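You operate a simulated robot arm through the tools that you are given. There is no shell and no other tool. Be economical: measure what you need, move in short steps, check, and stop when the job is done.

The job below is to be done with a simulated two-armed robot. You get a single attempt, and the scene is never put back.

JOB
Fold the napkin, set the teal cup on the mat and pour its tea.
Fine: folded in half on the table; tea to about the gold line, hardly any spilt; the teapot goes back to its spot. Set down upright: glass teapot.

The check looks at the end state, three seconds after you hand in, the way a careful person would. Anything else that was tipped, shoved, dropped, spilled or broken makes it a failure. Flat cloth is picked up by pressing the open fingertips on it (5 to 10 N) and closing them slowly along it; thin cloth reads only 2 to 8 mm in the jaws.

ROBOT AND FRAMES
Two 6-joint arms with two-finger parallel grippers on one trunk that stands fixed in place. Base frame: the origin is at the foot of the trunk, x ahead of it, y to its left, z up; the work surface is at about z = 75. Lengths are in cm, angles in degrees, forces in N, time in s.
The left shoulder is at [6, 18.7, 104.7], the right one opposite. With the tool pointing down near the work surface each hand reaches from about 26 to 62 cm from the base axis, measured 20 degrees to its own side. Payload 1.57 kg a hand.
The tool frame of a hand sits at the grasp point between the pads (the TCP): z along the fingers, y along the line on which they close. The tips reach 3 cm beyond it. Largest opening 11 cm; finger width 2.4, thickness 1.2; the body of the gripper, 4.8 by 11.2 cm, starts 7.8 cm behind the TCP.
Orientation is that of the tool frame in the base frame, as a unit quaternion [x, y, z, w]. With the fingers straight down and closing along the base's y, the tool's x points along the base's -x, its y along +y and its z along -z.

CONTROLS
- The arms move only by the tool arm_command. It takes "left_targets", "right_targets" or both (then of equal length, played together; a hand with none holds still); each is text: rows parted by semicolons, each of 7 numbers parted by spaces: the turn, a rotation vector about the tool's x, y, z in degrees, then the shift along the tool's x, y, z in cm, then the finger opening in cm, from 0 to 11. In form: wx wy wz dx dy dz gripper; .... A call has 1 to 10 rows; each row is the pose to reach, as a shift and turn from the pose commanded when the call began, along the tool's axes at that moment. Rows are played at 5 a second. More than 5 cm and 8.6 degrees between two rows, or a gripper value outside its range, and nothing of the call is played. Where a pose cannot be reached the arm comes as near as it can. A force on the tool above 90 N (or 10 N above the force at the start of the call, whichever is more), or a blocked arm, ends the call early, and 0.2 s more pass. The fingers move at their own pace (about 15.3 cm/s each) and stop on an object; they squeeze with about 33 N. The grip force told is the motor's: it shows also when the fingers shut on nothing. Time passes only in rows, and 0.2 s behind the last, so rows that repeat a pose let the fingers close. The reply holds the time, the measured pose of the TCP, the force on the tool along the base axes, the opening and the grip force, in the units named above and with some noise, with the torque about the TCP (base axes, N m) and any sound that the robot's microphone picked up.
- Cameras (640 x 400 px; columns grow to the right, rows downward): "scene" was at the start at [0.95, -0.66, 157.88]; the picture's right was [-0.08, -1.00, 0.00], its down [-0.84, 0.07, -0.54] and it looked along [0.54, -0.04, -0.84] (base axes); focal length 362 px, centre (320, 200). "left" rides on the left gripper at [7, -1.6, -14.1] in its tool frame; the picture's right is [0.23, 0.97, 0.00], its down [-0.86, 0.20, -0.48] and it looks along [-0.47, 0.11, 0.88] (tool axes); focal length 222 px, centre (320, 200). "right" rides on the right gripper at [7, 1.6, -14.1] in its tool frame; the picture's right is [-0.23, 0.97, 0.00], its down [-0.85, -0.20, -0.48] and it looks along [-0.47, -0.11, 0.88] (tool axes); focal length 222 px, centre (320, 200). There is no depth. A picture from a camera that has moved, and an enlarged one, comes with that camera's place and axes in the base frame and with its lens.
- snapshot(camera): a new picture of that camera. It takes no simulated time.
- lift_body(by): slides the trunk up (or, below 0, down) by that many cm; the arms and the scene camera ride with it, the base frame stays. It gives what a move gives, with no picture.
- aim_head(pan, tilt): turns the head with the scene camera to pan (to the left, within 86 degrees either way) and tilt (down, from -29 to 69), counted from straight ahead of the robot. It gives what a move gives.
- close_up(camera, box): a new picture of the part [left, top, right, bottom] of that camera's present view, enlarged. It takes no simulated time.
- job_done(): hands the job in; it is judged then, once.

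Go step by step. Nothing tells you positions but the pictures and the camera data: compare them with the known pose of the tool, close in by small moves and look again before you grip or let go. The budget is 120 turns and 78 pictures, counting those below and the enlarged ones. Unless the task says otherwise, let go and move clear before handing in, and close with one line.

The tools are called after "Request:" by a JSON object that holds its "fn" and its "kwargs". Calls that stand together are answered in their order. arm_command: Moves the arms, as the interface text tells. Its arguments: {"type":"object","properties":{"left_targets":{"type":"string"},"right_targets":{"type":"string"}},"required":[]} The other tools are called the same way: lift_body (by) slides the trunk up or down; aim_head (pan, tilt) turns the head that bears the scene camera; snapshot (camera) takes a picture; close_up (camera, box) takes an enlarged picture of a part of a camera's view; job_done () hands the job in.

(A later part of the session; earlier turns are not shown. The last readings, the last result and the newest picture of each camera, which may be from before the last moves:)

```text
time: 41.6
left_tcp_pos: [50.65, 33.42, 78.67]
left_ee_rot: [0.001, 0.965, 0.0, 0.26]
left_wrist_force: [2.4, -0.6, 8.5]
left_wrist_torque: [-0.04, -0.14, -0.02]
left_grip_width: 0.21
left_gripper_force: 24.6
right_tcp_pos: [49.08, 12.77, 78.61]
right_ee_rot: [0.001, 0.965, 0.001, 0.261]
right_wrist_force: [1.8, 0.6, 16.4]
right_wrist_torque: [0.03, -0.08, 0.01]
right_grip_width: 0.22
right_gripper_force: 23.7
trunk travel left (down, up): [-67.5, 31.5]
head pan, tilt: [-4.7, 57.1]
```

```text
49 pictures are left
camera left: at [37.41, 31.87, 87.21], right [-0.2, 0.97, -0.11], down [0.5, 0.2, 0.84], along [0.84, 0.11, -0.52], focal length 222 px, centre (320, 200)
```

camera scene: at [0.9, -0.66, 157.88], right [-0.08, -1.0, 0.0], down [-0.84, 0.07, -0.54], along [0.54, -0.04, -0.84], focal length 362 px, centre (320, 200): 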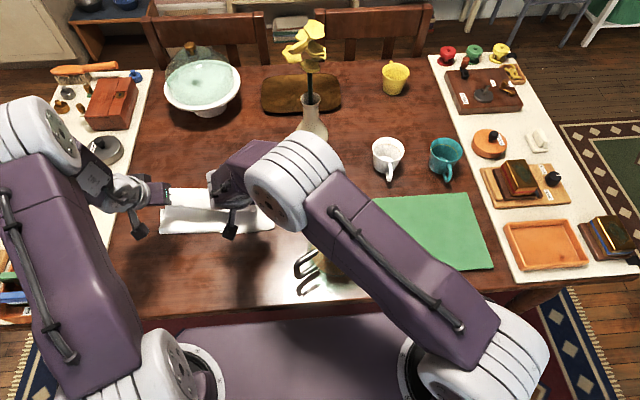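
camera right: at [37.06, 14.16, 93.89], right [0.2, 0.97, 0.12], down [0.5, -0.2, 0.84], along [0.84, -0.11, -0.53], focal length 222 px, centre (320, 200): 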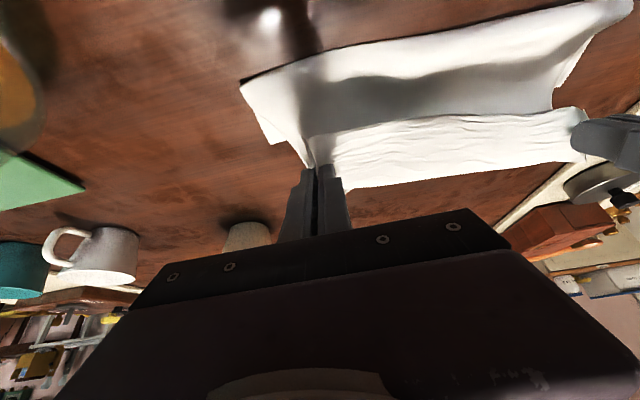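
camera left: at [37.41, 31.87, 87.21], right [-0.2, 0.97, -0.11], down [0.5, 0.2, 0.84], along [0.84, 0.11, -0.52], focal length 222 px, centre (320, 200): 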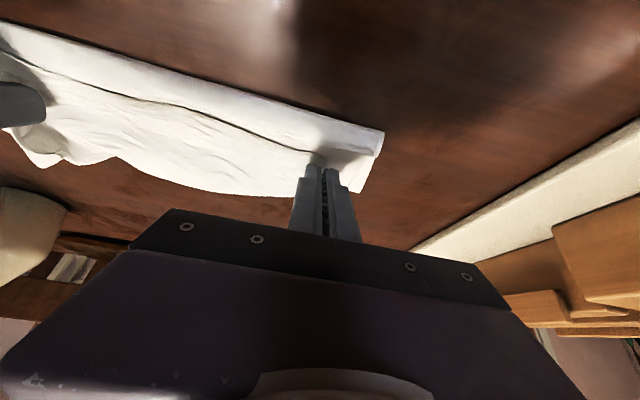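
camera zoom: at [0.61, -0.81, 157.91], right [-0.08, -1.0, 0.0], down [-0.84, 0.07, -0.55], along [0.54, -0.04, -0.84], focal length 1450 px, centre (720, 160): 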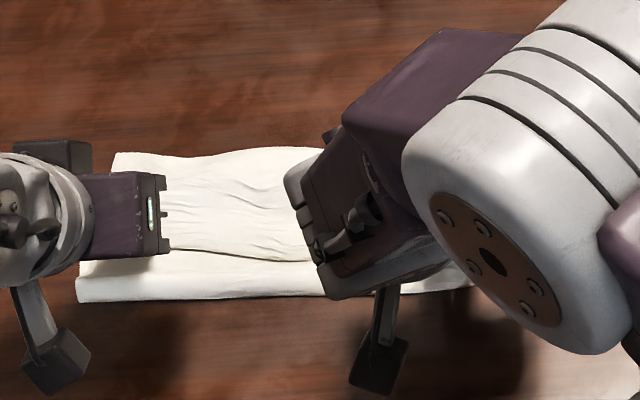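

The cloth is doubled in a Z: the held edge sits at x 52 with a bulge ahead of it. I'll keep holding, raise the hands slowly to straighten the upper half vertically, then lay it over again.

Request:
{"fn": "arm_command", "kwargs": {"left_targets": "0 3 0 -0.18 0 -1.51 0; 0 6 0 -0.36 0 -3.02 0; 0 9 0 -0.54 0 -4.54 0; 0 12 0 -0.72 0 -6.05 0; 0 15 0 -0.9 0 -7.56 0; 0 18 0 -1.08 0 -9.07 0; 0 21 0 -1.26 0 -10.58 0; 0 24 0 -1.44 0 -12.1 0; 0 27 0 -1.62 0 -13.6 0; 0 30 0 -1.8 0 -15.12 0", "right_targets": "0 3 0 -0.18 0 -1.51 0; 0 6 0 -0.36 0 -3.02 0; 0 9 0 -0.54 0 -4.54 0; 0 12 0 -0.72 0 -6.05 0; 0 15 0 -0.9 0 -7.56 0; 0 18 0 -1.08 0 -9.07 0; 0 21 0 -1.26 0 -10.58 0; 0 24 0 -1.44 0 -12.1 0; 0 27 0 -1.62 0 -13.6 0; 0 30 0 -1.8 0 -15.12 0"}}

Request:
{"fn": "close_up", "kwargs": {"camera": "scene", "box": [120, 150, 312, 270]}}

Request:
{"fn": "snapshot", "kwargs": {"camera": "left"}}

```text
time: 43.8
left_tcp_pos: [44.68, 33.53, 92.36]
left_ee_rot: [0.0, 1.0, 0.0, -0.001]
left_wrist_force: [0.9, -0.1, 0.2]
left_wrist_torque: [-0.02, 0.02, 0.0]
left_grip_width: 0.21
left_gripper_force: 23.2
right_tcp_pos: [43.1, 12.93, 92.27]
right_ee_rot: [0.0, 1.0, -0.001, 0.0]
right_wrist_force: [0.1, 0.5, -0.1]
right_wrist_torque: [0.03, 0.02, 0.01]
right_grip_width: 0.22
right_gripper_force: 23.8
trunk travel left (down, up): [-67.5, 31.5]
head pan, tilt: [-4.7, 57.1]
```

```text
3.33 times, centred on (216, 210) of scene
camera zoom: at [0.93, -0.67, 157.88], right [-0.08, -1.0, 0.0], down [-0.84, 0.07, -0.54], along [0.54, -0.04, -0.84], focal length 1208 px, centre (667, 167)
```

zoom: 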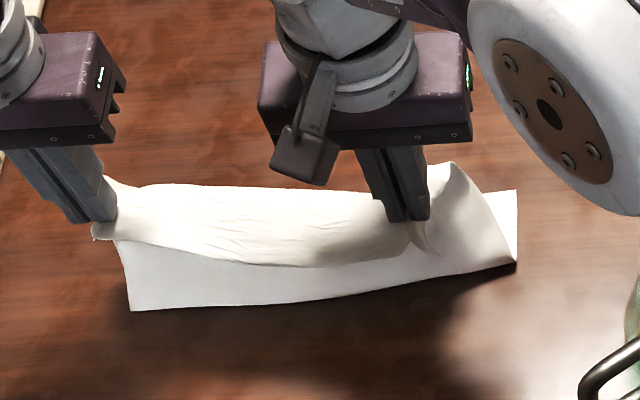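

```text
47 pictures are left
camera left: at [37.65, 31.91, 106.52], right [-0.23, 0.97, 0.0], down [0.86, 0.2, 0.48], along [0.46, 0.11, -0.88], focal length 222 px, centre (320, 200)
```

left: 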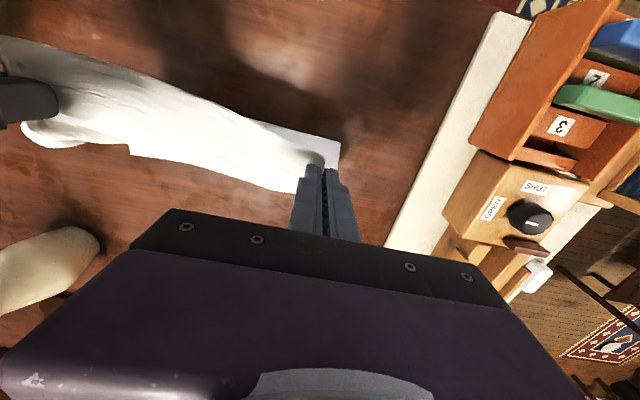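

Now it is clear: the free edge lies on the table near x 45–47 facing the robot, the fold is on the far side near x 53, and the held edge is above the free edge. So I'll lower the held edge onto that free edge, matching its slant.

Request:
{"fn": "arm_command", "kwargs": {"left_targets": "0 0 0 -0.2 -0.1 1.2 0; 0 0 0 -0.4 -0.2 2.4 0; 0 0 0 -0.6 -0.4 3.6 0; 0 0 0 -0.8 -0.5 4.8 0; 0 0 0 -0.9 -0.6 6 0; 0 0 0 -1 -0.7 7.2 0; 0 0 0 -1.2 -0.8 8.4 0; 0 0 0 -1.3 -0.9 9.5 0; 0 0 0 -1.4 -1 10.5 0; 0 0 0 -1.4 -1 10.5 0", "right_targets": "0 0 0 -0.6 -0.1 1.2 0; 0 0 0 -1.2 -0.2 2.4 0; 0 0 0 -1.8 -0.4 3.6 0; 0 0 0 -2.4 -0.5 4.8 0; 0 0 0 -3 -0.6 6 0; 0 0 0 -3.6 -0.7 7.2 0; 0 0 0 -4.2 -0.8 8.4 0; 0 0 0 -4.8 -0.9 9.5 0; 0 0 0 -5.2 -1 10.5 0; 0 0 0 -5.2 -1 10.5 0"}}

Request:
{"fn": "close_up", "kwargs": {"camera": "scene", "box": [120, 150, 312, 270]}}

Request:
{"fn": "snapshot", "kwargs": {"camera": "right"}}

```text
time: 46.0
left_tcp_pos: [46.02, 32.46, 81.83]
left_ee_rot: [0.001, 1.0, 0.0, -0.001]
left_wrist_force: [0.4, -0.6, 0.9]
left_wrist_torque: [-0.02, 0.01, -0.03]
left_grip_width: 0.18
left_gripper_force: 24.0
right_tcp_pos: [48.33, 11.96, 81.8]
right_ee_rot: [0.0, 1.0, 0.0, 0.0]
right_wrist_force: [0.1, 0.0, -0.3]
right_wrist_torque: [0.0, -0.02, 0.03]
right_grip_width: 0.21
right_gripper_force: 23.2
trunk travel left (down, up): [-67.5, 31.5]
head pan, tilt: [-4.7, 57.1]
```

```text
3.33 times, centred on (216, 210) of scene
camera zoom: at [0.93, -0.64, 157.88], right [-0.08, -1.0, 0.0], down [-0.84, 0.07, -0.54], along [0.54, -0.04, -0.84], focal length 1208 px, centre (667, 167)
```

zoom: 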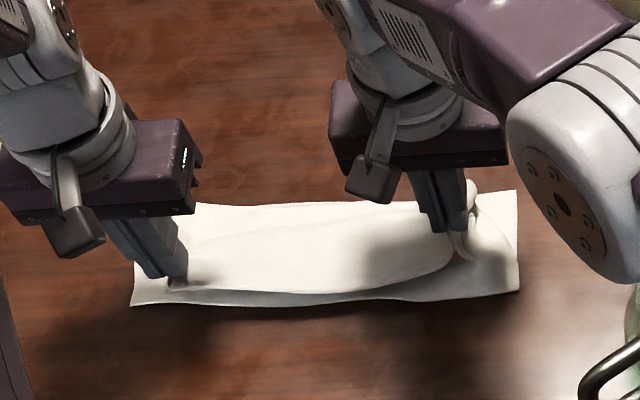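

```text
45 pictures are left
camera right: at [41.39, 13.53, 95.98], right [0.23, 0.97, 0.0], down [0.85, -0.2, 0.48], along [0.47, -0.11, -0.88], focal length 222 px, centre (320, 200)
```

right: 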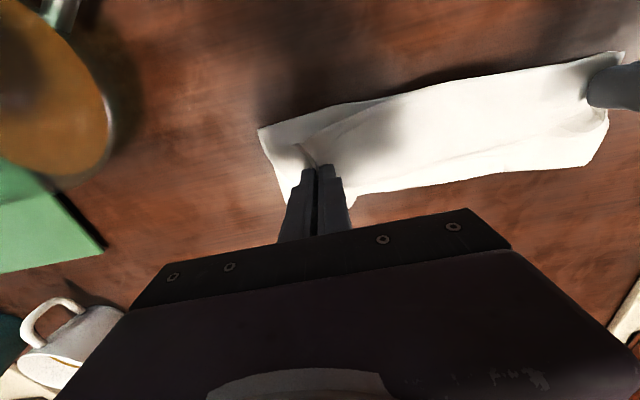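

The layers are ambiguous and may be three deep. The robust fix is to raise the held edge until the whole napkin hangs free, then lay it down again cleanly.

Request:
{"fn": "arm_command", "kwargs": {"left_targets": "0 0 0 0.3 0 -2.7 0; 0 0 0 0.6 0 -5.4 0; 0 0 0 0.9 0 -8.1 0; 0 0 0 1.2 0 -10.8 0; 0 0 0 1.5 0 -13.5 0; 0 0 0 1.8 0 -16.2 0; 0 0 0 2.1 0 -18.9 0; 0 0 0 2.4 0 -21.6 0; 0 0 0 2.7 0 -24.3 0; 0 0 0 3 0 -27 0", "right_targets": "0 0 0 0.5 0 -2.7 0; 0 0 0 1 0 -5.4 0; 0 0 0 1.6 0 -8.1 0; 0 0 0 2.1 0 -10.8 0; 0 0 0 2.6 0 -13.5 0; 0 0 0 3.2 0 -16.2 0; 0 0 0 3.7 0 -18.9 0; 0 0 0 4.2 0 -21.6 0; 0 0 0 4.8 0 -24.3 0; 0 0 0 5.3 0 -27 0"}}

Request:
{"fn": "snapshot", "kwargs": {"camera": "scene"}}

Request:
{"fn": "snapshot", "kwargs": {"camera": "left"}}

```text
time: 48.2
left_tcp_pos: [42.91, 32.3, 108.78]
left_ee_rot: [-0.001, 1.0, 0.0, 0.001]
left_wrist_force: [0.4, 0.1, 1.8]
left_wrist_torque: [0.02, 0.01, 0.01]
left_grip_width: 0.19
left_gripper_force: 23.8
right_tcp_pos: [42.91, 11.87, 108.82]
right_ee_rot: [0.001, 1.0, 0.0, -0.001]
right_wrist_force: [-0.3, -0.8, -0.1]
right_wrist_torque: [0.02, 0.0, 0.01]
right_grip_width: 0.24
right_gripper_force: 23.9
trunk travel left (down, up): [-67.5, 31.5]
head pan, tilt: [-4.7, 57.1]
```

```text
44 pictures are left
camera scene: at [0.84, -0.68, 157.87], right [-0.08, -1.0, 0.0], down [-0.84, 0.07, -0.54], along [0.54, -0.04, -0.84], focal length 362 px, centre (320, 200)
```

scene: 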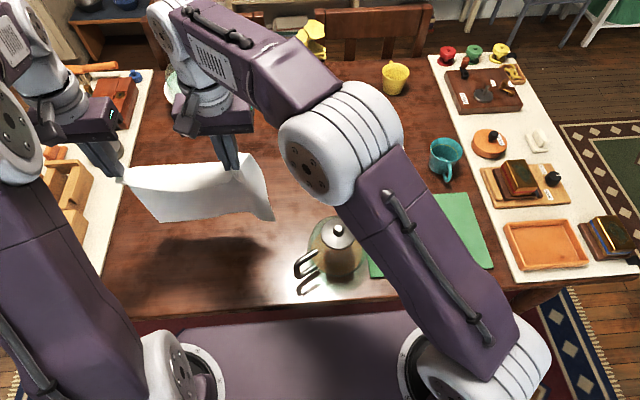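

```text
43 pictures are left
camera left: at [35.93, 30.87, 122.98], right [-0.23, 0.97, 0.0], down [0.85, 0.2, 0.48], along [0.47, 0.11, -0.88], focal length 222 px, centre (320, 200)
```

left: 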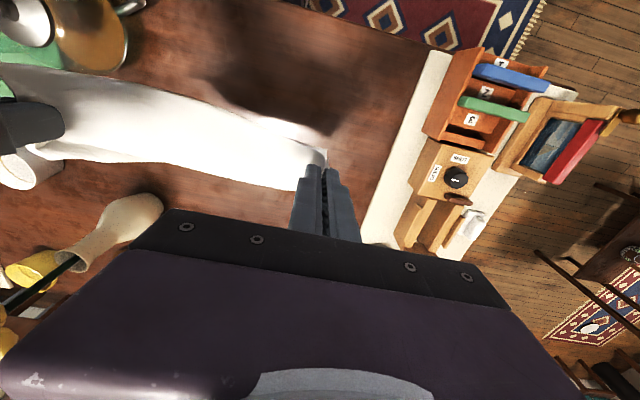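

Request:
{"fn": "arm_command", "kwargs": {"left_targets": "0 0 0 0 0 0 0; 0 0 0 0 0 0 0; 0 0 0 0 0 0 0; 0 0 0 0 0 0 0; 0 0 0 0 0 0 0; 0 0 0 0 0 0 0"}}

Request:
{"fn": "close_up", "kwargs": {"camera": "scene", "box": [100, 130, 324, 270]}}

```text
time: 49.6
left_tcp_pos: [43.03, 32.47, 108.74]
left_ee_rot: [0.001, 1.0, -0.001, 0.0]
left_wrist_force: [0.0, 0.1, -1.1]
left_wrist_torque: [0.0, -0.04, -0.01]
left_grip_width: 0.21
left_gripper_force: 23.7
right_tcp_pos: [43.0, 11.89, 108.8]
right_ee_rot: [0.0, 1.0, 0.0, 0.0]
right_wrist_force: [0.3, 0.2, 0.2]
right_wrist_torque: [0.01, 0.0, 0.03]
right_grip_width: 0.21
right_gripper_force: 23.4
trunk travel left (down, up): [-67.5, 31.5]
head pan, tilt: [-4.7, 57.1]
```

```text
2.86 times, centred on (212, 200) of scene
camera zoom: at [0.97, -0.63, 157.88], right [-0.08, -1.0, 0.0], down [-0.84, 0.07, -0.54], along [0.54, -0.04, -0.84], focal length 1035 px, centre (629, 200)
```

zoom: 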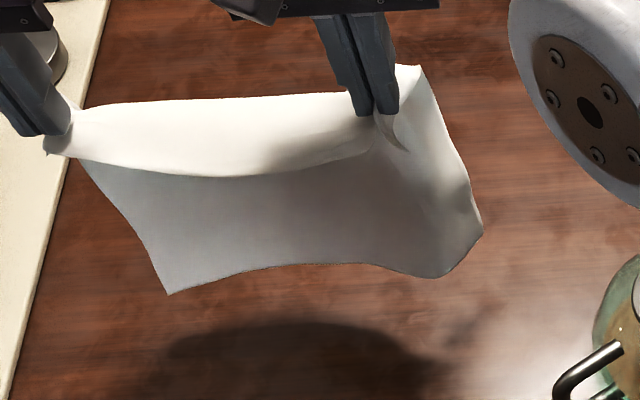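

The napkin now hangs as a single sheet, pinched about 4–5 cm from its near edge with a short flap in front. I'll carry it back toward the robot, then lay the far half down going forward and fold back toward me.

Request:
{"fn": "arm_command", "kwargs": {"left_targets": "0 0 0 1 0 0 0; 0 0 0 2.2 0 0 0; 0 0 0 3.5 0 0 0; 0 0 0 4.8 0 0 0; 0 0 0 6.2 0 0 0; 0 0 0 7.5 0 0 0; 0 0 0 8.6 0 0 0; 0 0 0 9.5 0 0 0; 0 0 0 10 0 0 0; 0 0 0 10 0 0 0", "right_targets": "0 0 0 1 0 0 0; 0 0 0 2.2 0 0 0; 0 0 0 3.5 0 0 0; 0 0 0 4.8 0 0 0; 0 0 0 6.2 0 0 0; 0 0 0 7.5 0 0 0; 0 0 0 8.6 0 0 0; 0 0 0 9.5 0 0 0; 0 0 0 10 0 0 0; 0 0 0 10 0 0 0"}}

Request:
{"fn": "arm_command", "kwargs": {"left_targets": "0 0 0 0 0 0 0; 0 0 0 0 0 0 0; 0 0 0 0 0 0.8 0; 0 0 0 0 0 1.6 0; 0 0 0 0 0 2.4 0; 0 0 0 0 0 3.2 0; 0 0 0 0 0 4 0; 0 0 0 0 0 4.8 0; 0 0 0 0 0 4.8 0; 0 0 0 0 0 4.8 0", "right_targets": "0 0 0 0 0 0 0; 0 0 0 0 0 0 0; 0 0 0 0 0 0.8 0; 0 0 0 0 0 1.6 0; 0 0 0 0 0 2.4 0; 0 0 0 0 0 3.2 0; 0 0 0 0 0 4 0; 0 0 0 0 0 4.8 0; 0 0 0 0 0 4.8 0; 0 0 0 0 0 4.8 0"}}

Request:
{"fn": "snapshot", "kwargs": {"camera": "scene"}}

```text
time: 51.8
left_tcp_pos: [33.04, 32.54, 108.78]
left_ee_rot: [0.001, 1.0, 0.0, 0.0]
left_wrist_force: [0.2, -0.3, 0.5]
left_wrist_torque: [-0.01, -0.01, -0.04]
left_grip_width: 0.2
left_gripper_force: 23.1
right_tcp_pos: [32.85, 11.89, 108.68]
right_ee_rot: [0.002, 1.0, 0.0, 0.0]
right_wrist_force: [-0.5, 0.6, 0.4]
right_wrist_torque: [-0.02, -0.02, 0.01]
right_grip_width: 0.19
right_gripper_force: 23.6
trunk travel left (down, up): [-67.5, 31.5]
head pan, tilt: [-4.7, 57.1]
```

```text
time: 54.0
left_tcp_pos: [33.03, 32.47, 104.07]
left_ee_rot: [0.0, 1.0, -0.001, 0.0]
left_wrist_force: [0.5, -0.7, 0.2]
left_wrist_torque: [-0.04, -0.02, 0.0]
left_grip_width: 0.21
left_gripper_force: 24.0
right_tcp_pos: [33.04, 11.99, 103.94]
right_ee_rot: [0.0, 1.0, 0.0, 0.0]
right_wrist_force: [0.4, 0.3, -0.3]
right_wrist_torque: [0.04, 0.01, 0.01]
right_grip_width: 0.23
right_gripper_force: 23.6
trunk travel left (down, up): [-67.5, 31.5]
head pan, tilt: [-4.7, 57.1]
```

```text
41 pictures are left
camera scene: at [0.96, -0.63, 157.88], right [-0.08, -1.0, 0.0], down [-0.84, 0.07, -0.54], along [0.54, -0.04, -0.84], focal length 362 px, centre (320, 200)
```

scene: 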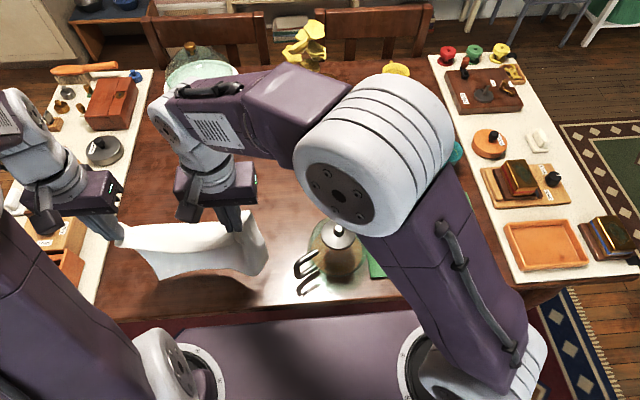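

The bottom edge is just about touching the table near x 34. I'll lay the lower half forward with a slow diagonal descent.

Request:
{"fn": "arm_command", "kwargs": {"left_targets": "0 0 0 -0.4 0 1.6 0; 0 0 0 -1.8 0 3.2 0; 0 0 0 -3.4 0 4.7 0; 0 -1 0 -5 0 6.2 0; 0 -2 0 -6.6 0 7.8 0; 0 -4 0 -8.2 0 9.4 0; 0 -6 0 -9.8 0 11 0; 0 -8 0 -11.4 0 12.6 0; 0 -9 0 -13 0 14.2 0; 0 -10 0 -14.5 0 15.8 0", "right_targets": "0 0 0 -0.4 0 1.6 0; 0 0 0 -1.8 0 3.2 0; 0 0 0 -3.4 0 4.7 0; 0 -1 0 -5 0 6.2 0; 0 -2 0 -6.6 0 7.8 0; 0 -4 0 -8.2 0 9.4 0; 0 -6 0 -9.8 0 11 0; 0 -8 0 -11.4 0 12.6 0; 0 -9 0 -13 0 14.2 0; 0 -10 0 -14.5 0 15.8 0"}}

Request:
{"fn": "snapshot", "kwargs": {"camera": "scene"}}

```text
time: 56.2
left_tcp_pos: [47.67, 32.59, 88.2]
left_ee_rot: [0.0, 0.996, 0.001, 0.088]
left_wrist_force: [0.4, -0.5, 0.0]
left_wrist_torque: [0.0, 0.01, 0.01]
left_grip_width: 0.22
left_gripper_force: 24.1
right_tcp_pos: [47.62, 12.02, 88.02]
right_ee_rot: [0.001, 0.996, -0.001, 0.086]
right_wrist_force: [0.1, 0.4, -0.1]
right_wrist_torque: [0.04, 0.02, -0.03]
right_grip_width: 0.2
right_gripper_force: 24.0
trunk travel left (down, up): [-67.5, 31.5]
head pan, tilt: [-4.7, 57.1]
```

```text
40 pictures are left
camera scene: at [1.14, -0.6, 157.88], right [-0.08, -1.0, 0.0], down [-0.84, 0.07, -0.54], along [0.54, -0.04, -0.84], focal length 362 px, centre (320, 200)
```

scene: 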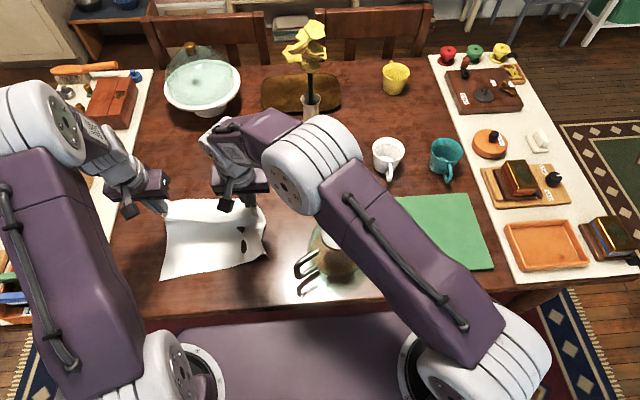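

Request:
{"fn": "close_up", "kwargs": {"camera": "scene", "box": [140, 180, 300, 290]}}

Request:
{"fn": "snapshot", "kwargs": {"camera": "right"}}

```text
3.64 times, centred on (220, 235) of scene
camera zoom: at [1.14, -0.6, 157.88], right [-0.08, -1.0, 0.0], down [-0.84, 0.07, -0.54], along [0.54, -0.04, -0.84], focal length 1318 px, centre (684, 73)
```

zoom: 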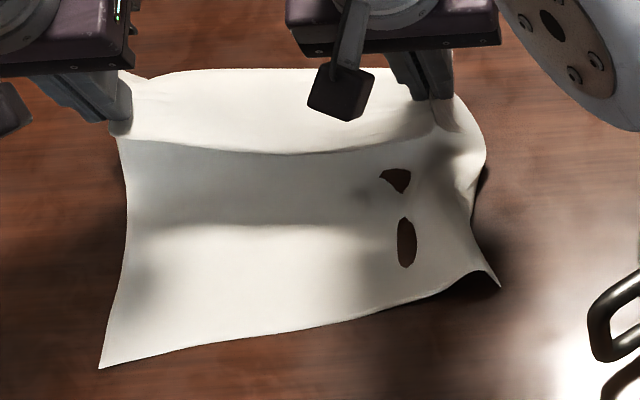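

```text
38 pictures are left
camera right: at [38.41, 13.52, 100.93], right [0.22, 0.97, 0.04], down [0.76, -0.2, 0.62], along [0.61, -0.11, -0.78], focal length 222 px, centre (320, 200)
```

right: 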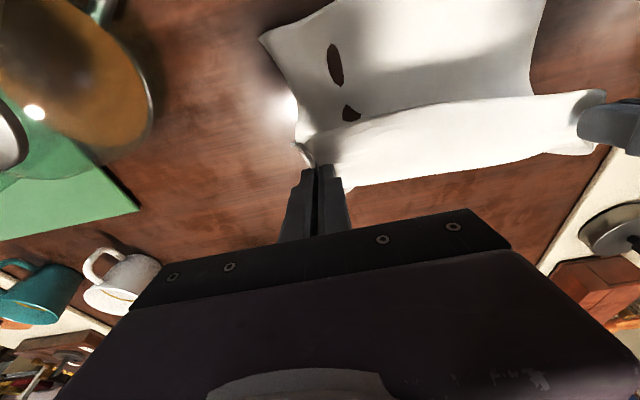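

The lower half lies with its free edge from about (35, 35.5) to (38.5, 9). I'll now bring the held edge back toward the robot over it, matching that slant.

Request:
{"fn": "arm_command", "kwargs": {"left_targets": "0 1 0 1.48 0 -0.26 0; 0 2 0 3.0 0 -0.23 0; 0 3 0 4.57 0 0 0; 0 4 0 6.19 0 0.53 0; 0 5 0 7.84 0 1.26 0; 0 6 0 9.33 0 2.21 0; 0 7 0 10.75 0 3.38 0; 0 8 0 11.98 0 4.59 0; 0 10 0 12.67 0 5.58 0; 0 10 0 12.67 0 5.58 0", "right_targets": "0 1 0 0.98 0 -0.17 0; 0 2 0 2.02 0 -0.05 0; 0 3 0 3.09 0 0.27 0; 0 4 0 4.22 0 0.88 0; 0 5 0 5.38 0 1.69 0; 0 6 0 6.37 0 2.73 0; 0 7 0 7.41 0 3.97 0; 0 8 0 8.34 0 5.23 0; 0 10 0 8.79 0 6.07 0; 0 10 0 8.79 0 6.07 0"}}

Request:
{"fn": "close_up", "kwargs": {"camera": "scene", "box": [130, 170, 322, 290]}}

Request:
{"fn": "snapshot", "kwargs": {"camera": "right"}}

```text
time: 58.4
left_tcp_pos: [35.99, 32.58, 80.58]
left_ee_rot: [0.0, 1.0, 0.0, 0.0]
left_wrist_force: [0.5, -0.8, 0.5]
left_wrist_torque: [-0.07, 0.0, -0.02]
left_grip_width: 0.2
left_gripper_force: 23.7
right_tcp_pos: [39.85, 11.84, 80.71]
right_ee_rot: [-0.001, 1.0, 0.0, 0.001]
right_wrist_force: [0.3, 0.6, 0.4]
right_wrist_torque: [0.06, 0.0, 0.03]
right_grip_width: 0.22
right_gripper_force: 23.8
trunk travel left (down, up): [-67.5, 31.5]
head pan, tilt: [-4.7, 57.1]
```

```text
3.33 times, centred on (226, 230) of scene
camera zoom: at [0.91, -0.65, 157.88], right [-0.08, -1.0, 0.0], down [-0.84, 0.07, -0.54], along [0.54, -0.04, -0.84], focal length 1208 px, centre (633, 100)
```

zoom: 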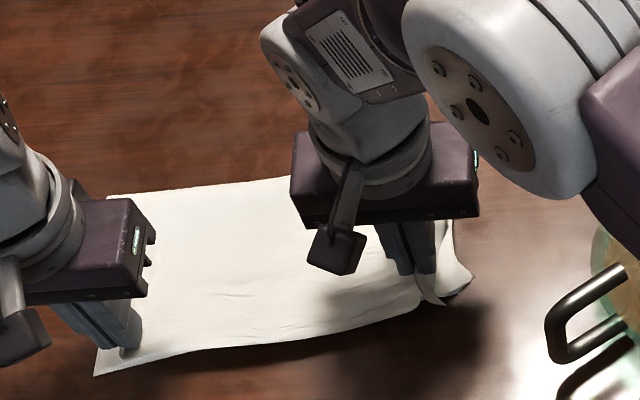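

```text
36 pictures are left
camera right: at [32.95, 13.5, 94.88], right [0.23, 0.97, 0.0], down [0.86, -0.2, 0.48], along [0.47, -0.11, -0.88], focal length 222 px, centre (320, 200)
```

right: 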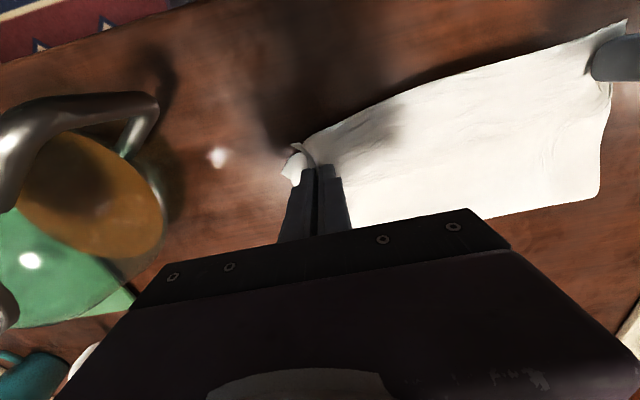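

The upper half now lies over the lower one with edges nearly aligned. I'll lower the last bit, then open the fingers gently.

Request:
{"fn": "arm_command", "kwargs": {"left_targets": "0 0 0 0.3 0.2 0.8 0; 0 0 0 0.5 0.3 1.5 0; 0 0 0 0.6 0.4 1.9 0; 0 0 0 0.6 0.4 1.9 0; 0 0 0 0.6 0.4 1.9 0.6; 0 0 0 0.6 0.4 1.9 1.2; 0 0 0 0.6 0.4 1.9 2.0; 0 0 0 0.6 0.4 1.9 2.8", "right_targets": "0 0 0 0 -0.2 0.8 0; 0 0 0 0 -0.3 1.5 0; 0 0 0 0 -0.4 1.9 0; 0 0 0 0 -0.4 1.9 0; 0 0 0 0 -0.4 1.9 0.6; 0 0 0 0 -0.4 1.9 1.2; 0 0 0 0 -0.4 1.9 2.0; 0 0 0 0 -0.4 1.9 2.8"}}

Request:
{"fn": "close_up", "kwargs": {"camera": "right", "box": [240, 100, 464, 240]}}

```text
time: 60.2
left_tcp_pos: [35.51, 32.99, 78.49]
left_ee_rot: [0.001, 1.0, 0.0, 0.0]
left_wrist_force: [0.0, -0.5, -0.1]
left_wrist_torque: [0.0, -0.01, -0.01]
left_grip_width: 2.78
left_gripper_force: 0.0
right_tcp_pos: [39.84, 11.45, 78.68]
right_ee_rot: [0.0, 1.0, 0.0, 0.0]
right_wrist_force: [0.6, 0.3, 0.1]
right_wrist_torque: [0.0, -0.02, -0.03]
right_grip_width: 2.79
right_gripper_force: 0.0
trunk travel left (down, up): [-67.5, 31.5]
head pan, tilt: [-4.7, 57.1]
```

```text
2.86 times, centred on (352, 170) of right
camera zoom: at [32.96, 13.12, 92.98], right [0.23, 0.97, 0.0], down [0.85, -0.2, 0.48], along [0.47, -0.11, -0.88], focal length 635 px, centre (229, 286)
```

zoom: 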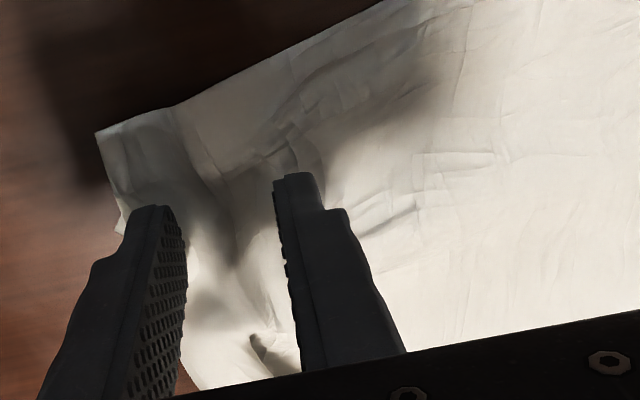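

Released, and the corner lies flat. I'll raise both hands straight up and take a look from above.

Request:
{"fn": "arm_command", "kwargs": {"left_targets": "0 0 0 0 0 -2 3; 0 0 0 0 0 -5 3; 0 0 0 0 0 -9 3; 0 0 0 0 0 -13 3; 0 0 0 2 2 -17 3; 0 0 0 4 5 -20 3; 0 0 0 6 8 -22 3", "right_targets": "0 0 0 0 0 -2 3; 0 0 0 0 0 -5 3; 0 0 0 0 0 -9 3; 0 0 0 0 0 -13.5 3; 0 0 0 0 0 -18 3; 0 0 0 0 0 -22.5 3; 0 0 0 0 0 -27 3"}}

Request:
{"fn": "arm_command", "kwargs": {"right_targets": "0 0 0 0 -4.5 -2 5; 0 0 0 0 -9 -4 7; 0 0 0 0 -13.5 -4 9; 0 0 0 0 -18 -4 11; 0 0 0 0 -22.5 -4 11; 0 0 0 0 -27 -4 11; 0 0 0 0 -31.5 -4 11; 0 0 0 0 -36 -4 11; 0 0 0 0 -40.5 -4 11"}}

Request:
{"fn": "snapshot", "kwargs": {"camera": "scene"}}

```text
time: 61.8
left_tcp_pos: [29.33, 40.82, 100.79]
left_ee_rot: [0.001, 1.0, 0.0, 0.001]
left_wrist_force: [-0.3, -0.3, 1.3]
left_wrist_torque: [0.0, -0.01, 0.0]
left_grip_width: 3.03
left_gripper_force: 0.2
right_tcp_pos: [39.64, 11.48, 105.83]
right_ee_rot: [0.0, 1.0, -0.001, 0.0]
right_wrist_force: [0.3, 0.3, -0.2]
right_wrist_torque: [-0.03, -0.02, 0.01]
right_grip_width: 3.01
right_gripper_force: 0.1
trunk travel left (down, up): [-67.5, 31.5]
head pan, tilt: [-4.7, 57.1]
```

```text
time: 63.8
left_tcp_pos: [29.54, 40.73, 100.8]
left_ee_rot: [0.001, 1.0, 0.001, -0.001]
left_wrist_force: [-0.3, 0.1, -0.2]
left_wrist_torque: [0.01, 0.01, 0.01]
left_grip_width: 3.0
left_gripper_force: 0.1
right_tcp_pos: [39.79, -29.14, 109.56]
right_ee_rot: [0.0, 1.0, 0.001, -0.001]
right_wrist_force: [0.0, 0.6, -0.1]
right_wrist_torque: [0.0, 0.01, -0.02]
right_grip_width: 11.0
right_gripper_force: 0.0
trunk travel left (down, up): [-67.5, 31.5]
head pan, tilt: [-4.7, 57.1]
```

```text
34 pictures are left
camera scene: at [0.98, -0.83, 157.88], right [-0.08, -1.0, 0.0], down [-0.84, 0.07, -0.54], along [0.54, -0.04, -0.84], focal length 362 px, centre (320, 200)
```

scene: 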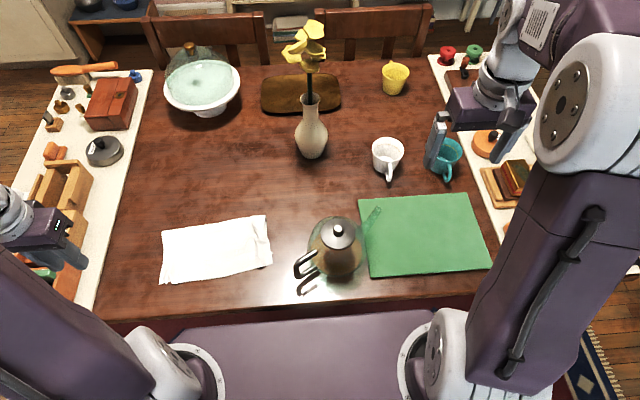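

Request:
{"fn": "close_up", "kwargs": {"camera": "scene", "box": [140, 195, 300, 295]}}

Request:
{"fn": "close_up", "kwargs": {"camera": "scene", "box": [360, 110, 520, 210]}}

```text
4.00 times, centred on (220, 245) of scene
camera zoom: at [0.98, -0.83, 157.88], right [-0.08, -1.0, 0.0], down [-0.84, 0.07, -0.54], along [0.54, -0.04, -0.84], focal length 1450 px, centre (720, 20)
```

zoom: 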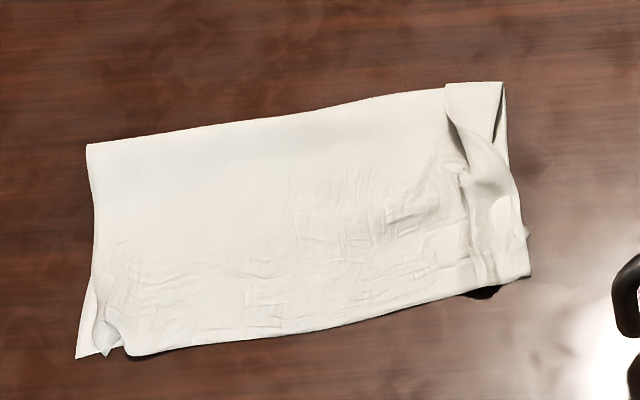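

```text
4.00 times, centred on (440, 160) of scene
camera zoom: at [0.98, -0.83, 157.88], right [-0.08, -1.0, 0.0], down [-0.84, 0.07, -0.54], along [0.54, -0.04, -0.84], focal length 1450 px, centre (-160, 360)
```

zoom: 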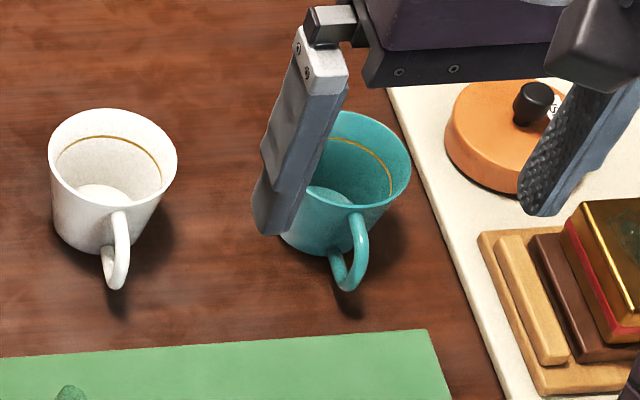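

The napkin is folded in half, slightly crumpled on one side. The teal cup's axis is about (63, -40), rim about 8.8 cm wide and handle pointing toward the robot. I'll tilt the right hand forward 40° and bring it behind and above the cup with the fingers fully open.

Request:
{"fn": "arm_command", "kwargs": {"right_targets": "0 -5 0 -1.8 -1.4 1 11; 0 -10 0 -3.6 -2.8 3 11; 0 -15 0 -5.4 -4.2 5.5 11; 0 -20 0 -7.2 -5.6 8 11; 0 -25 0 -9 -7 10.5 11; 0 -30 0 -10.8 -8.4 13 11; 0 -35 0 -12.6 -9.8 15.5 11; 0 -40 0 -14.2 -11.2 18 11; 0 -40 0 -14.2 -11.2 18 11"}}

Request:
{"fn": "snapshot", "kwargs": {"camera": "right"}}

Request:
{"fn": "close_up", "kwargs": {"camera": "scene", "box": [360, 110, 520, 210]}}

```text
time: 65.8
left_tcp_pos: [29.48, 40.89, 100.65]
left_ee_rot: [0.002, 1.0, -0.001, 0.0]
left_wrist_force: [-0.9, -0.3, 0.3]
left_wrist_torque: [-0.01, -0.01, 0.01]
left_grip_width: 3.01
left_gripper_force: 0.0
right_tcp_pos: [53.93, -40.27, 91.79]
right_ee_rot: [0.0, 0.94, -0.001, 0.342]
right_wrist_force: [-0.1, 0.5, 0.2]
right_wrist_torque: [-0.01, -0.01, -0.02]
right_grip_width: 11.0
right_gripper_force: 0.0
trunk travel left (down, up): [-67.5, 31.5]
head pan, tilt: [-4.7, 57.1]
```

```text
31 pictures are left
camera right: at [39.64, -38.65, 98.17], right [0.17, 0.97, 0.15], down [0.35, -0.2, 0.92], along [0.92, -0.11, -0.37], focal length 222 px, centre (320, 200)
```

right: 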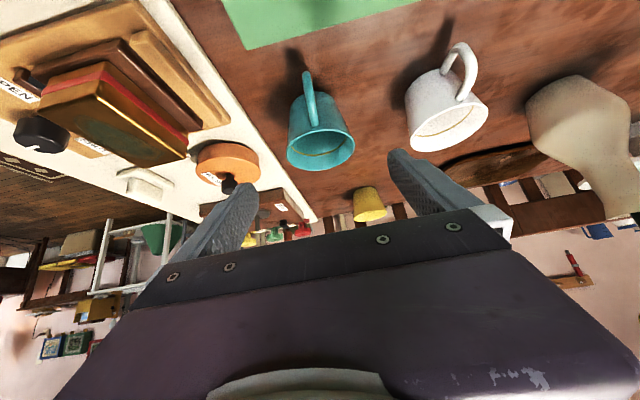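

```text
4.00 times, centred on (440, 160) of scene
camera zoom: at [0.89, -0.57, 157.88], right [-0.08, -1.0, 0.0], down [-0.84, 0.07, -0.54], along [0.54, -0.04, -0.84], focal length 1450 px, centre (-160, 360)
```

zoom: 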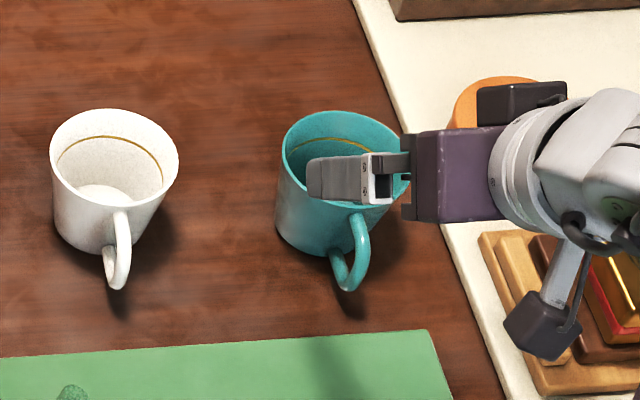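

The cup's rim centre measures y -40.3, in line with the fingers. I'll advance along the finger direction partway and check before straddling it.

Request:
{"fn": "arm_command", "kwargs": {"right_targets": "0 0 0 1.1 0 2 11; 0 0 0 1.1 0 4 11; 0 0 0 1.1 0 6 11; 0 0 0 1.1 0 8 11; 0 0 0 1.1 0 8 11"}}

Request:
{"fn": "snapshot", "kwargs": {"camera": "right"}}

```text
time: 67.0
left_tcp_pos: [29.51, 40.92, 100.72]
left_ee_rot: [0.001, 1.0, 0.0, 0.0]
left_wrist_force: [-0.7, 0.6, 0.3]
left_wrist_torque: [0.02, -0.01, -0.02]
left_grip_width: 3.01
left_gripper_force: 0.0
right_tcp_pos: [58.29, -40.18, 84.98]
right_ee_rot: [0.001, 0.94, 0.0, 0.341]
right_wrist_force: [0.3, -0.2, 0.1]
right_wrist_torque: [0.01, 0.02, 0.01]
right_grip_width: 10.99
right_gripper_force: 0.2
trunk travel left (down, up): [-67.5, 31.5]
head pan, tilt: [-4.7, 57.1]
```

```text
29 pictures are left
camera right: at [43.99, -38.59, 91.42], right [0.17, 0.97, 0.15], down [0.35, -0.2, 0.92], along [0.92, -0.11, -0.37], focal length 222 px, centre (320, 200)
```

right: 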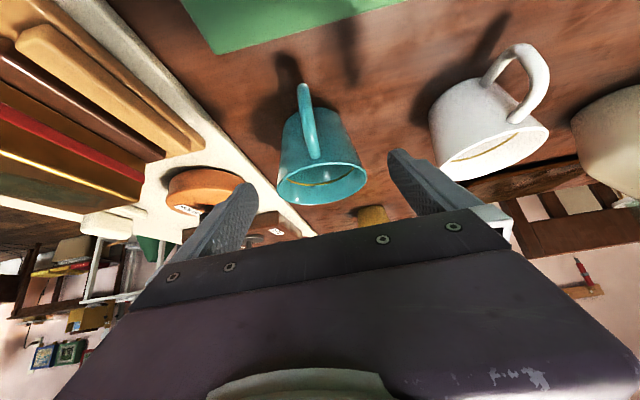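

Request:
{"fn": "arm_command", "kwargs": {"right_targets": "0 0 0 0 -0.1 1.5 11; 0 0 0 0 -0.15 3 11; 0 0 0 0 -0.15 4.5 11; 0 0 0 0 -0.15 5.8 11; 0 0 0 0 -0.15 6.6 11; 0 0 0 0 -0.15 6.6 11"}}

Request:
{"fn": "snapshot", "kwargs": {"camera": "right"}}

Request:
{"fn": "close_up", "kwargs": {"camera": "scene", "box": [360, 110, 520, 210]}}

```text
time: 68.4
left_tcp_pos: [29.53, 40.94, 100.72]
left_ee_rot: [0.001, 1.0, 0.0, 0.0]
left_wrist_force: [0.1, 0.0, -0.2]
left_wrist_torque: [0.02, 0.01, -0.02]
left_grip_width: 3.02
left_gripper_force: 0.1
right_tcp_pos: [62.48, -40.55, 79.79]
right_ee_rot: [0.0, 0.94, 0.0, 0.342]
right_wrist_force: [-0.6, 0.3, 0.1]
right_wrist_torque: [-0.02, 0.02, -0.01]
right_grip_width: 10.97
right_gripper_force: 0.0
trunk travel left (down, up): [-67.5, 31.5]
head pan, tilt: [-4.7, 57.1]
```

```text
28 pictures are left
camera right: at [48.24, -38.81, 86.27], right [0.17, 0.97, 0.15], down [0.35, -0.2, 0.92], along [0.92, -0.11, -0.37], focal length 222 px, centre (320, 200)
```

right: 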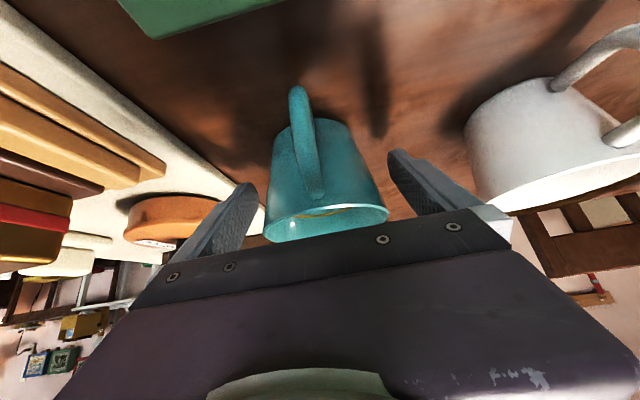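

```text
4.00 times, centred on (440, 160) of scene
camera zoom: at [0.95, -0.64, 157.88], right [-0.08, -1.0, 0.0], down [-0.84, 0.07, -0.54], along [0.54, -0.04, -0.84], focal length 1450 px, centre (-160, 360)
```

zoom: 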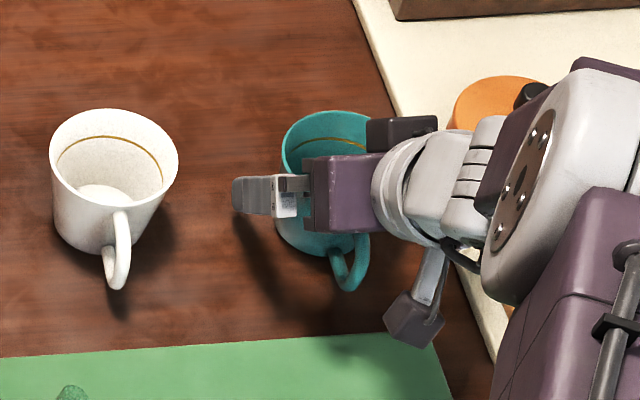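

The cup sits between the fingers. I'll close slowly.

Request:
{"fn": "arm_command", "kwargs": {"right_targets": "0 0 0 0 0 0 10; 0 0 0 0 0 0 9.3; 0 0 0 0 0 0 8.8; 0 0 0 0 0 0 8.3; 0 0 0 0 0 0 7.8; 0 0 0 0 0 0 7.3; 0 0 0 0 0 0 6.8; 0 0 0 0 0 0 6.3; 0 0 0 0 0 0 6; 0 0 0 0 0 0 6"}}

```text
time: 70.6
left_tcp_pos: [29.49, 40.84, 100.84]
left_ee_rot: [0.0, 1.0, -0.001, 0.0]
left_wrist_force: [0.1, -0.2, 0.1]
left_wrist_torque: [-0.05, -0.02, 0.02]
left_grip_width: 3.01
left_gripper_force: 0.1
right_tcp_pos: [62.61, -40.34, 79.86]
right_ee_rot: [0.0, 0.94, 0.0, 0.342]
right_wrist_force: [0.6, 0.8, 1.3]
right_wrist_torque: [-0.02, -0.01, -0.03]
right_grip_width: 7.58
right_gripper_force: 32.8
trunk travel left (down, up): [-67.5, 31.5]
head pan, tilt: [-4.7, 57.1]
```

Gripped at 7.6 cm with 33 N. I'll lift 4 cm and check.

Request:
{"fn": "arm_command", "kwargs": {"right_targets": "0 0 0 -0.32 0 -0.38 6; 0 0 0 -0.96 0 -1.15 6; 0 0 0 -1.6 0 -1.9 6; 0 0 0 -2.25 0 -2.68 6; 0 0 0 -2.57 0 -3.06 6; 0 0 0 -2.57 0 -3.06 6"}}

Request:
{"fn": "snapshot", "kwargs": {"camera": "scene"}}

```text
time: 72.0
left_tcp_pos: [29.42, 40.72, 100.75]
left_ee_rot: [0.001, 1.0, 0.0, 0.0]
left_wrist_force: [0.0, -0.6, 0.1]
left_wrist_torque: [0.0, -0.02, -0.01]
left_grip_width: 2.99
left_gripper_force: 0.0
right_tcp_pos: [62.68, -40.43, 83.77]
right_ee_rot: [0.0, 0.94, 0.0, 0.342]
right_wrist_force: [0.6, 1.2, -2.0]
right_wrist_torque: [-0.01, 0.01, -0.03]
right_grip_width: 7.6
right_gripper_force: 32.8
trunk travel left (down, up): [-67.5, 31.5]
head pan, tilt: [-4.7, 57.1]
```

```text
26 pictures are left
camera scene: at [1.0, -0.68, 157.88], right [-0.08, -1.0, 0.0], down [-0.84, 0.07, -0.54], along [0.54, -0.04, -0.84], focal length 362 px, centre (320, 200)
```

scene: 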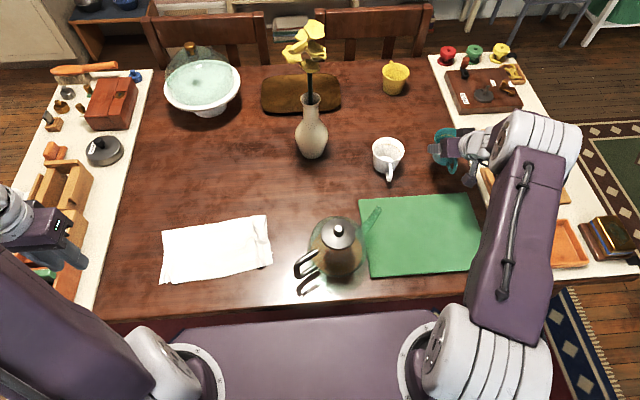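

The cup is up, about 2 N. I'll carry it over the mat to about (43, -31).

Request:
{"fn": "arm_command", "kwargs": {"right_targets": "0 0 0 1 0.6 -0.85 6; 0 0 0 3 1.9 -2.5 6; 0 0 0 5 3.1 -4.2 6; 0 0 0 7 4.4 -5.9 6; 0 0 0 9 5.7 -7.6 6; 0 0 0 11 7 -9.2 6; 0 0 0 13 8.3 -10.9 6; 0 0 0 14.5 9.2 -12.2 6; 0 0 0 15.1 9.5 -12.67 6; 0 0 0 15.1 9.5 -12.67 6"}}

Request:
{"fn": "snapshot", "kwargs": {"camera": "scene"}}

```text
time: 74.2
left_tcp_pos: [29.43, 40.85, 100.66]
left_ee_rot: [0.001, 1.0, 0.0, 0.0]
left_wrist_force: [-0.3, -0.5, -0.6]
left_wrist_torque: [0.01, -0.01, 0.03]
left_grip_width: 3.01
left_gripper_force: 0.0
right_tcp_pos: [46.59, -33.41, 86.77]
right_ee_rot: [0.002, 0.942, 0.016, 0.334]
right_wrist_force: [-0.3, 0.0, -1.4]
right_wrist_torque: [0.02, 0.0, -0.02]
right_grip_width: 7.57
right_gripper_force: 32.7
right hand out of reach, approached as far as the arm can: row 6, 7, 8, 9, 10
trunk travel left (down, up): [-67.5, 31.5]
head pan, tilt: [-4.7, 57.1]
```

```text
25 pictures are left
camera scene: at [0.98, -0.67, 157.88], right [-0.08, -1.0, 0.0], down [-0.84, 0.07, -0.54], along [0.54, -0.04, -0.84], focal length 362 px, centre (320, 200)
```

scene: 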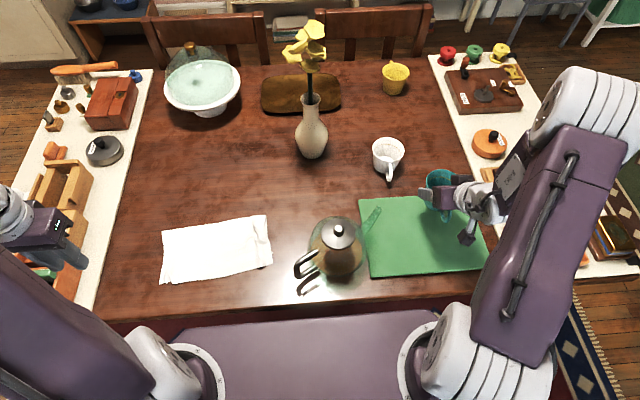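

The tilted wrist can't come nearer than about x 50. I'll set the cup down there on the mat's far part, then regrip it with a vertical hand and move it to the middle.

Request:
{"fn": "arm_command", "kwargs": {"right_targets": "0 0 0 -2.8 -1.3 2.35 6; 0 0 0 -5.6 -2.6 4.7 6; 0 0 0 -5.6 -2.6 4.7 6; 0 0 0 -5.6 -2.6 4.7 6"}}

```text
time: 75.2
left_tcp_pos: [29.55, 40.97, 100.74]
left_ee_rot: [0.001, 1.0, 0.0, 0.0]
left_wrist_force: [0.1, 0.5, -0.1]
left_wrist_torque: [-0.01, 0.0, 0.02]
left_grip_width: 3.01
left_gripper_force: 0.0
right_tcp_pos: [54.1, -36.07, 86.68]
right_ee_rot: [0.0, 0.94, -0.001, 0.341]
right_wrist_force: [0.8, 0.5, -2.1]
right_wrist_torque: [0.02, -0.04, 0.04]
right_grip_width: 7.57
right_gripper_force: 33.0
trunk travel left (down, up): [-67.5, 31.5]
head pan, tilt: [-4.7, 57.1]
```

Request:
{"fn": "arm_command", "kwargs": {"right_targets": "0 0 0 1.4 1.2 -1.1 6; 0 0 0 2.76 2.57 -2.3 6; 0 0 0 4 2.57 -0.9 6; 0 0 0 5.2 2.57 0.6 6; 0 0 0 6.4 2.57 2 6; 0 0 0 6.4 2.57 2 6"}}

Request:
{"fn": "close_up", "kwargs": {"camera": "scene", "box": [360, 130, 520, 230]}}

```text
time: 76.6
left_tcp_pos: [29.4, 40.89, 100.77]
left_ee_rot: [0.001, 1.0, -0.002, 0.0]
left_wrist_force: [0.8, -0.2, 0.9]
left_wrist_torque: [0.01, 0.02, 0.01]
left_grip_width: 3.03
left_gripper_force: 0.1
right_tcp_pos: [51.36, -34.11, 81.53]
right_ee_rot: [0.002, 0.941, 0.004, 0.34]
right_wrist_force: [0.2, -0.3, -1.0]
right_wrist_torque: [0.0, 0.05, -0.01]
right_grip_width: 7.58
right_gripper_force: 33.2
right hand out of reach, approached as far as the arm can: row 4, 5, 6
trunk travel left (down, up): [-67.5, 31.5]
head pan, tilt: [-4.7, 57.1]
```

```text
4.00 times, centred on (440, 180) of scene
camera zoom: at [0.96, -0.66, 157.88], right [-0.08, -1.0, 0.0], down [-0.84, 0.07, -0.54], along [0.54, -0.04, -0.84], focal length 1450 px, centre (-160, 280)
```

zoom: 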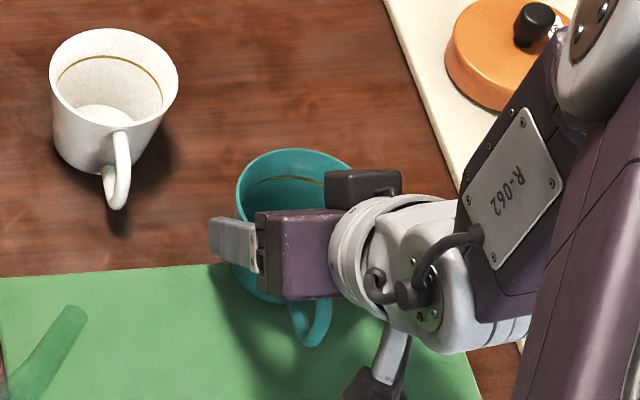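

The cup would straddle the mat edge here, so I'll set it on bare table just beyond the mat, then regrip with a smaller tilt.

Request:
{"fn": "arm_command", "kwargs": {"right_targets": "0 0 0 -1.3 0 -1.5 6; 0 0 0 -2.57 0 -3.06 6; 0 0 0 -4.3 -1 -1.6 6; 0 0 0 -6 -2 -0.2 6; 0 0 0 -7.63 -2.9 1.18 6; 0 0 0 -7.63 -2.9 1.18 6; 0 0 0 -6.6 -2.9 2.4 6; 0 0 0 -5.5 -2.9 3.7 6; 0 0 0 -4.5 -2.9 4.9 6; 0 0 0 -4.22 -2.9 5.24 6"}}

```text
time: 78.8
left_tcp_pos: [29.57, 40.85, 100.73]
left_ee_rot: [0.001, 1.0, 0.0, 0.0]
left_wrist_force: [0.4, 0.4, -0.1]
left_wrist_torque: [-0.01, 0.0, 0.04]
left_grip_width: 3.01
left_gripper_force: 0.0
right_tcp_pos: [57.97, -37.14, 80.08]
right_ee_rot: [0.001, 0.94, 0.0, 0.342]
right_wrist_force: [-0.2, 0.0, -1.2]
right_wrist_torque: [-0.01, 0.03, 0.01]
right_grip_width: 7.55
right_gripper_force: 32.6
trunk travel left (down, up): [-67.5, 31.5]
head pan, tilt: [-4.7, 57.1]
```

Request:
{"fn": "arm_command", "kwargs": {"right_targets": "0 0 0 0.06 0 0.08 6; 0 0 0 0.13 0 0.15 6; 0 0 0 0.13 0 0.15 6; 0 0 0 0.13 0 0.15 6"}}

Request:
{"fn": "close_up", "kwargs": {"camera": "scene", "box": [360, 120, 520, 220]}}

```text
time: 79.8
left_tcp_pos: [29.54, 40.9, 100.73]
left_ee_rot: [0.001, 1.0, 0.0, 0.0]
left_wrist_force: [-0.1, 0.4, -0.4]
left_wrist_torque: [0.01, -0.01, 0.01]
left_grip_width: 3.01
left_gripper_force: 0.0
right_tcp_pos: [57.88, -37.08, 79.97]
right_ee_rot: [0.0, 0.94, 0.0, 0.342]
right_wrist_force: [-0.9, -0.4, -1.2]
right_wrist_torque: [0.0, 0.0, -0.03]
right_grip_width: 7.58
right_gripper_force: 32.7
trunk travel left (down, up): [-67.5, 31.5]
head pan, tilt: [-4.7, 57.1]
```

```text
4.00 times, centred on (440, 170) of scene
camera zoom: at [0.99, -0.67, 157.88], right [-0.08, -1.0, 0.0], down [-0.84, 0.07, -0.54], along [0.54, -0.04, -0.84], focal length 1450 px, centre (-160, 320)
```

zoom: 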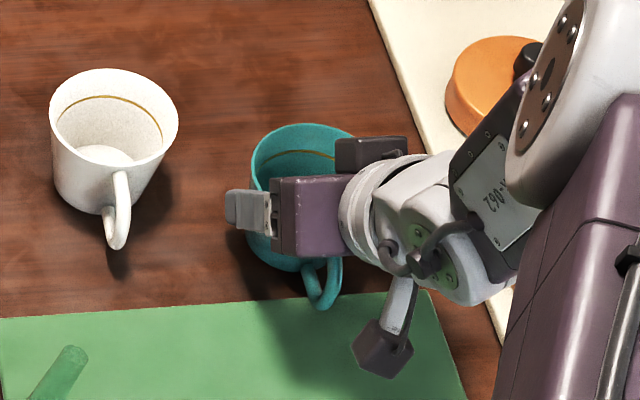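

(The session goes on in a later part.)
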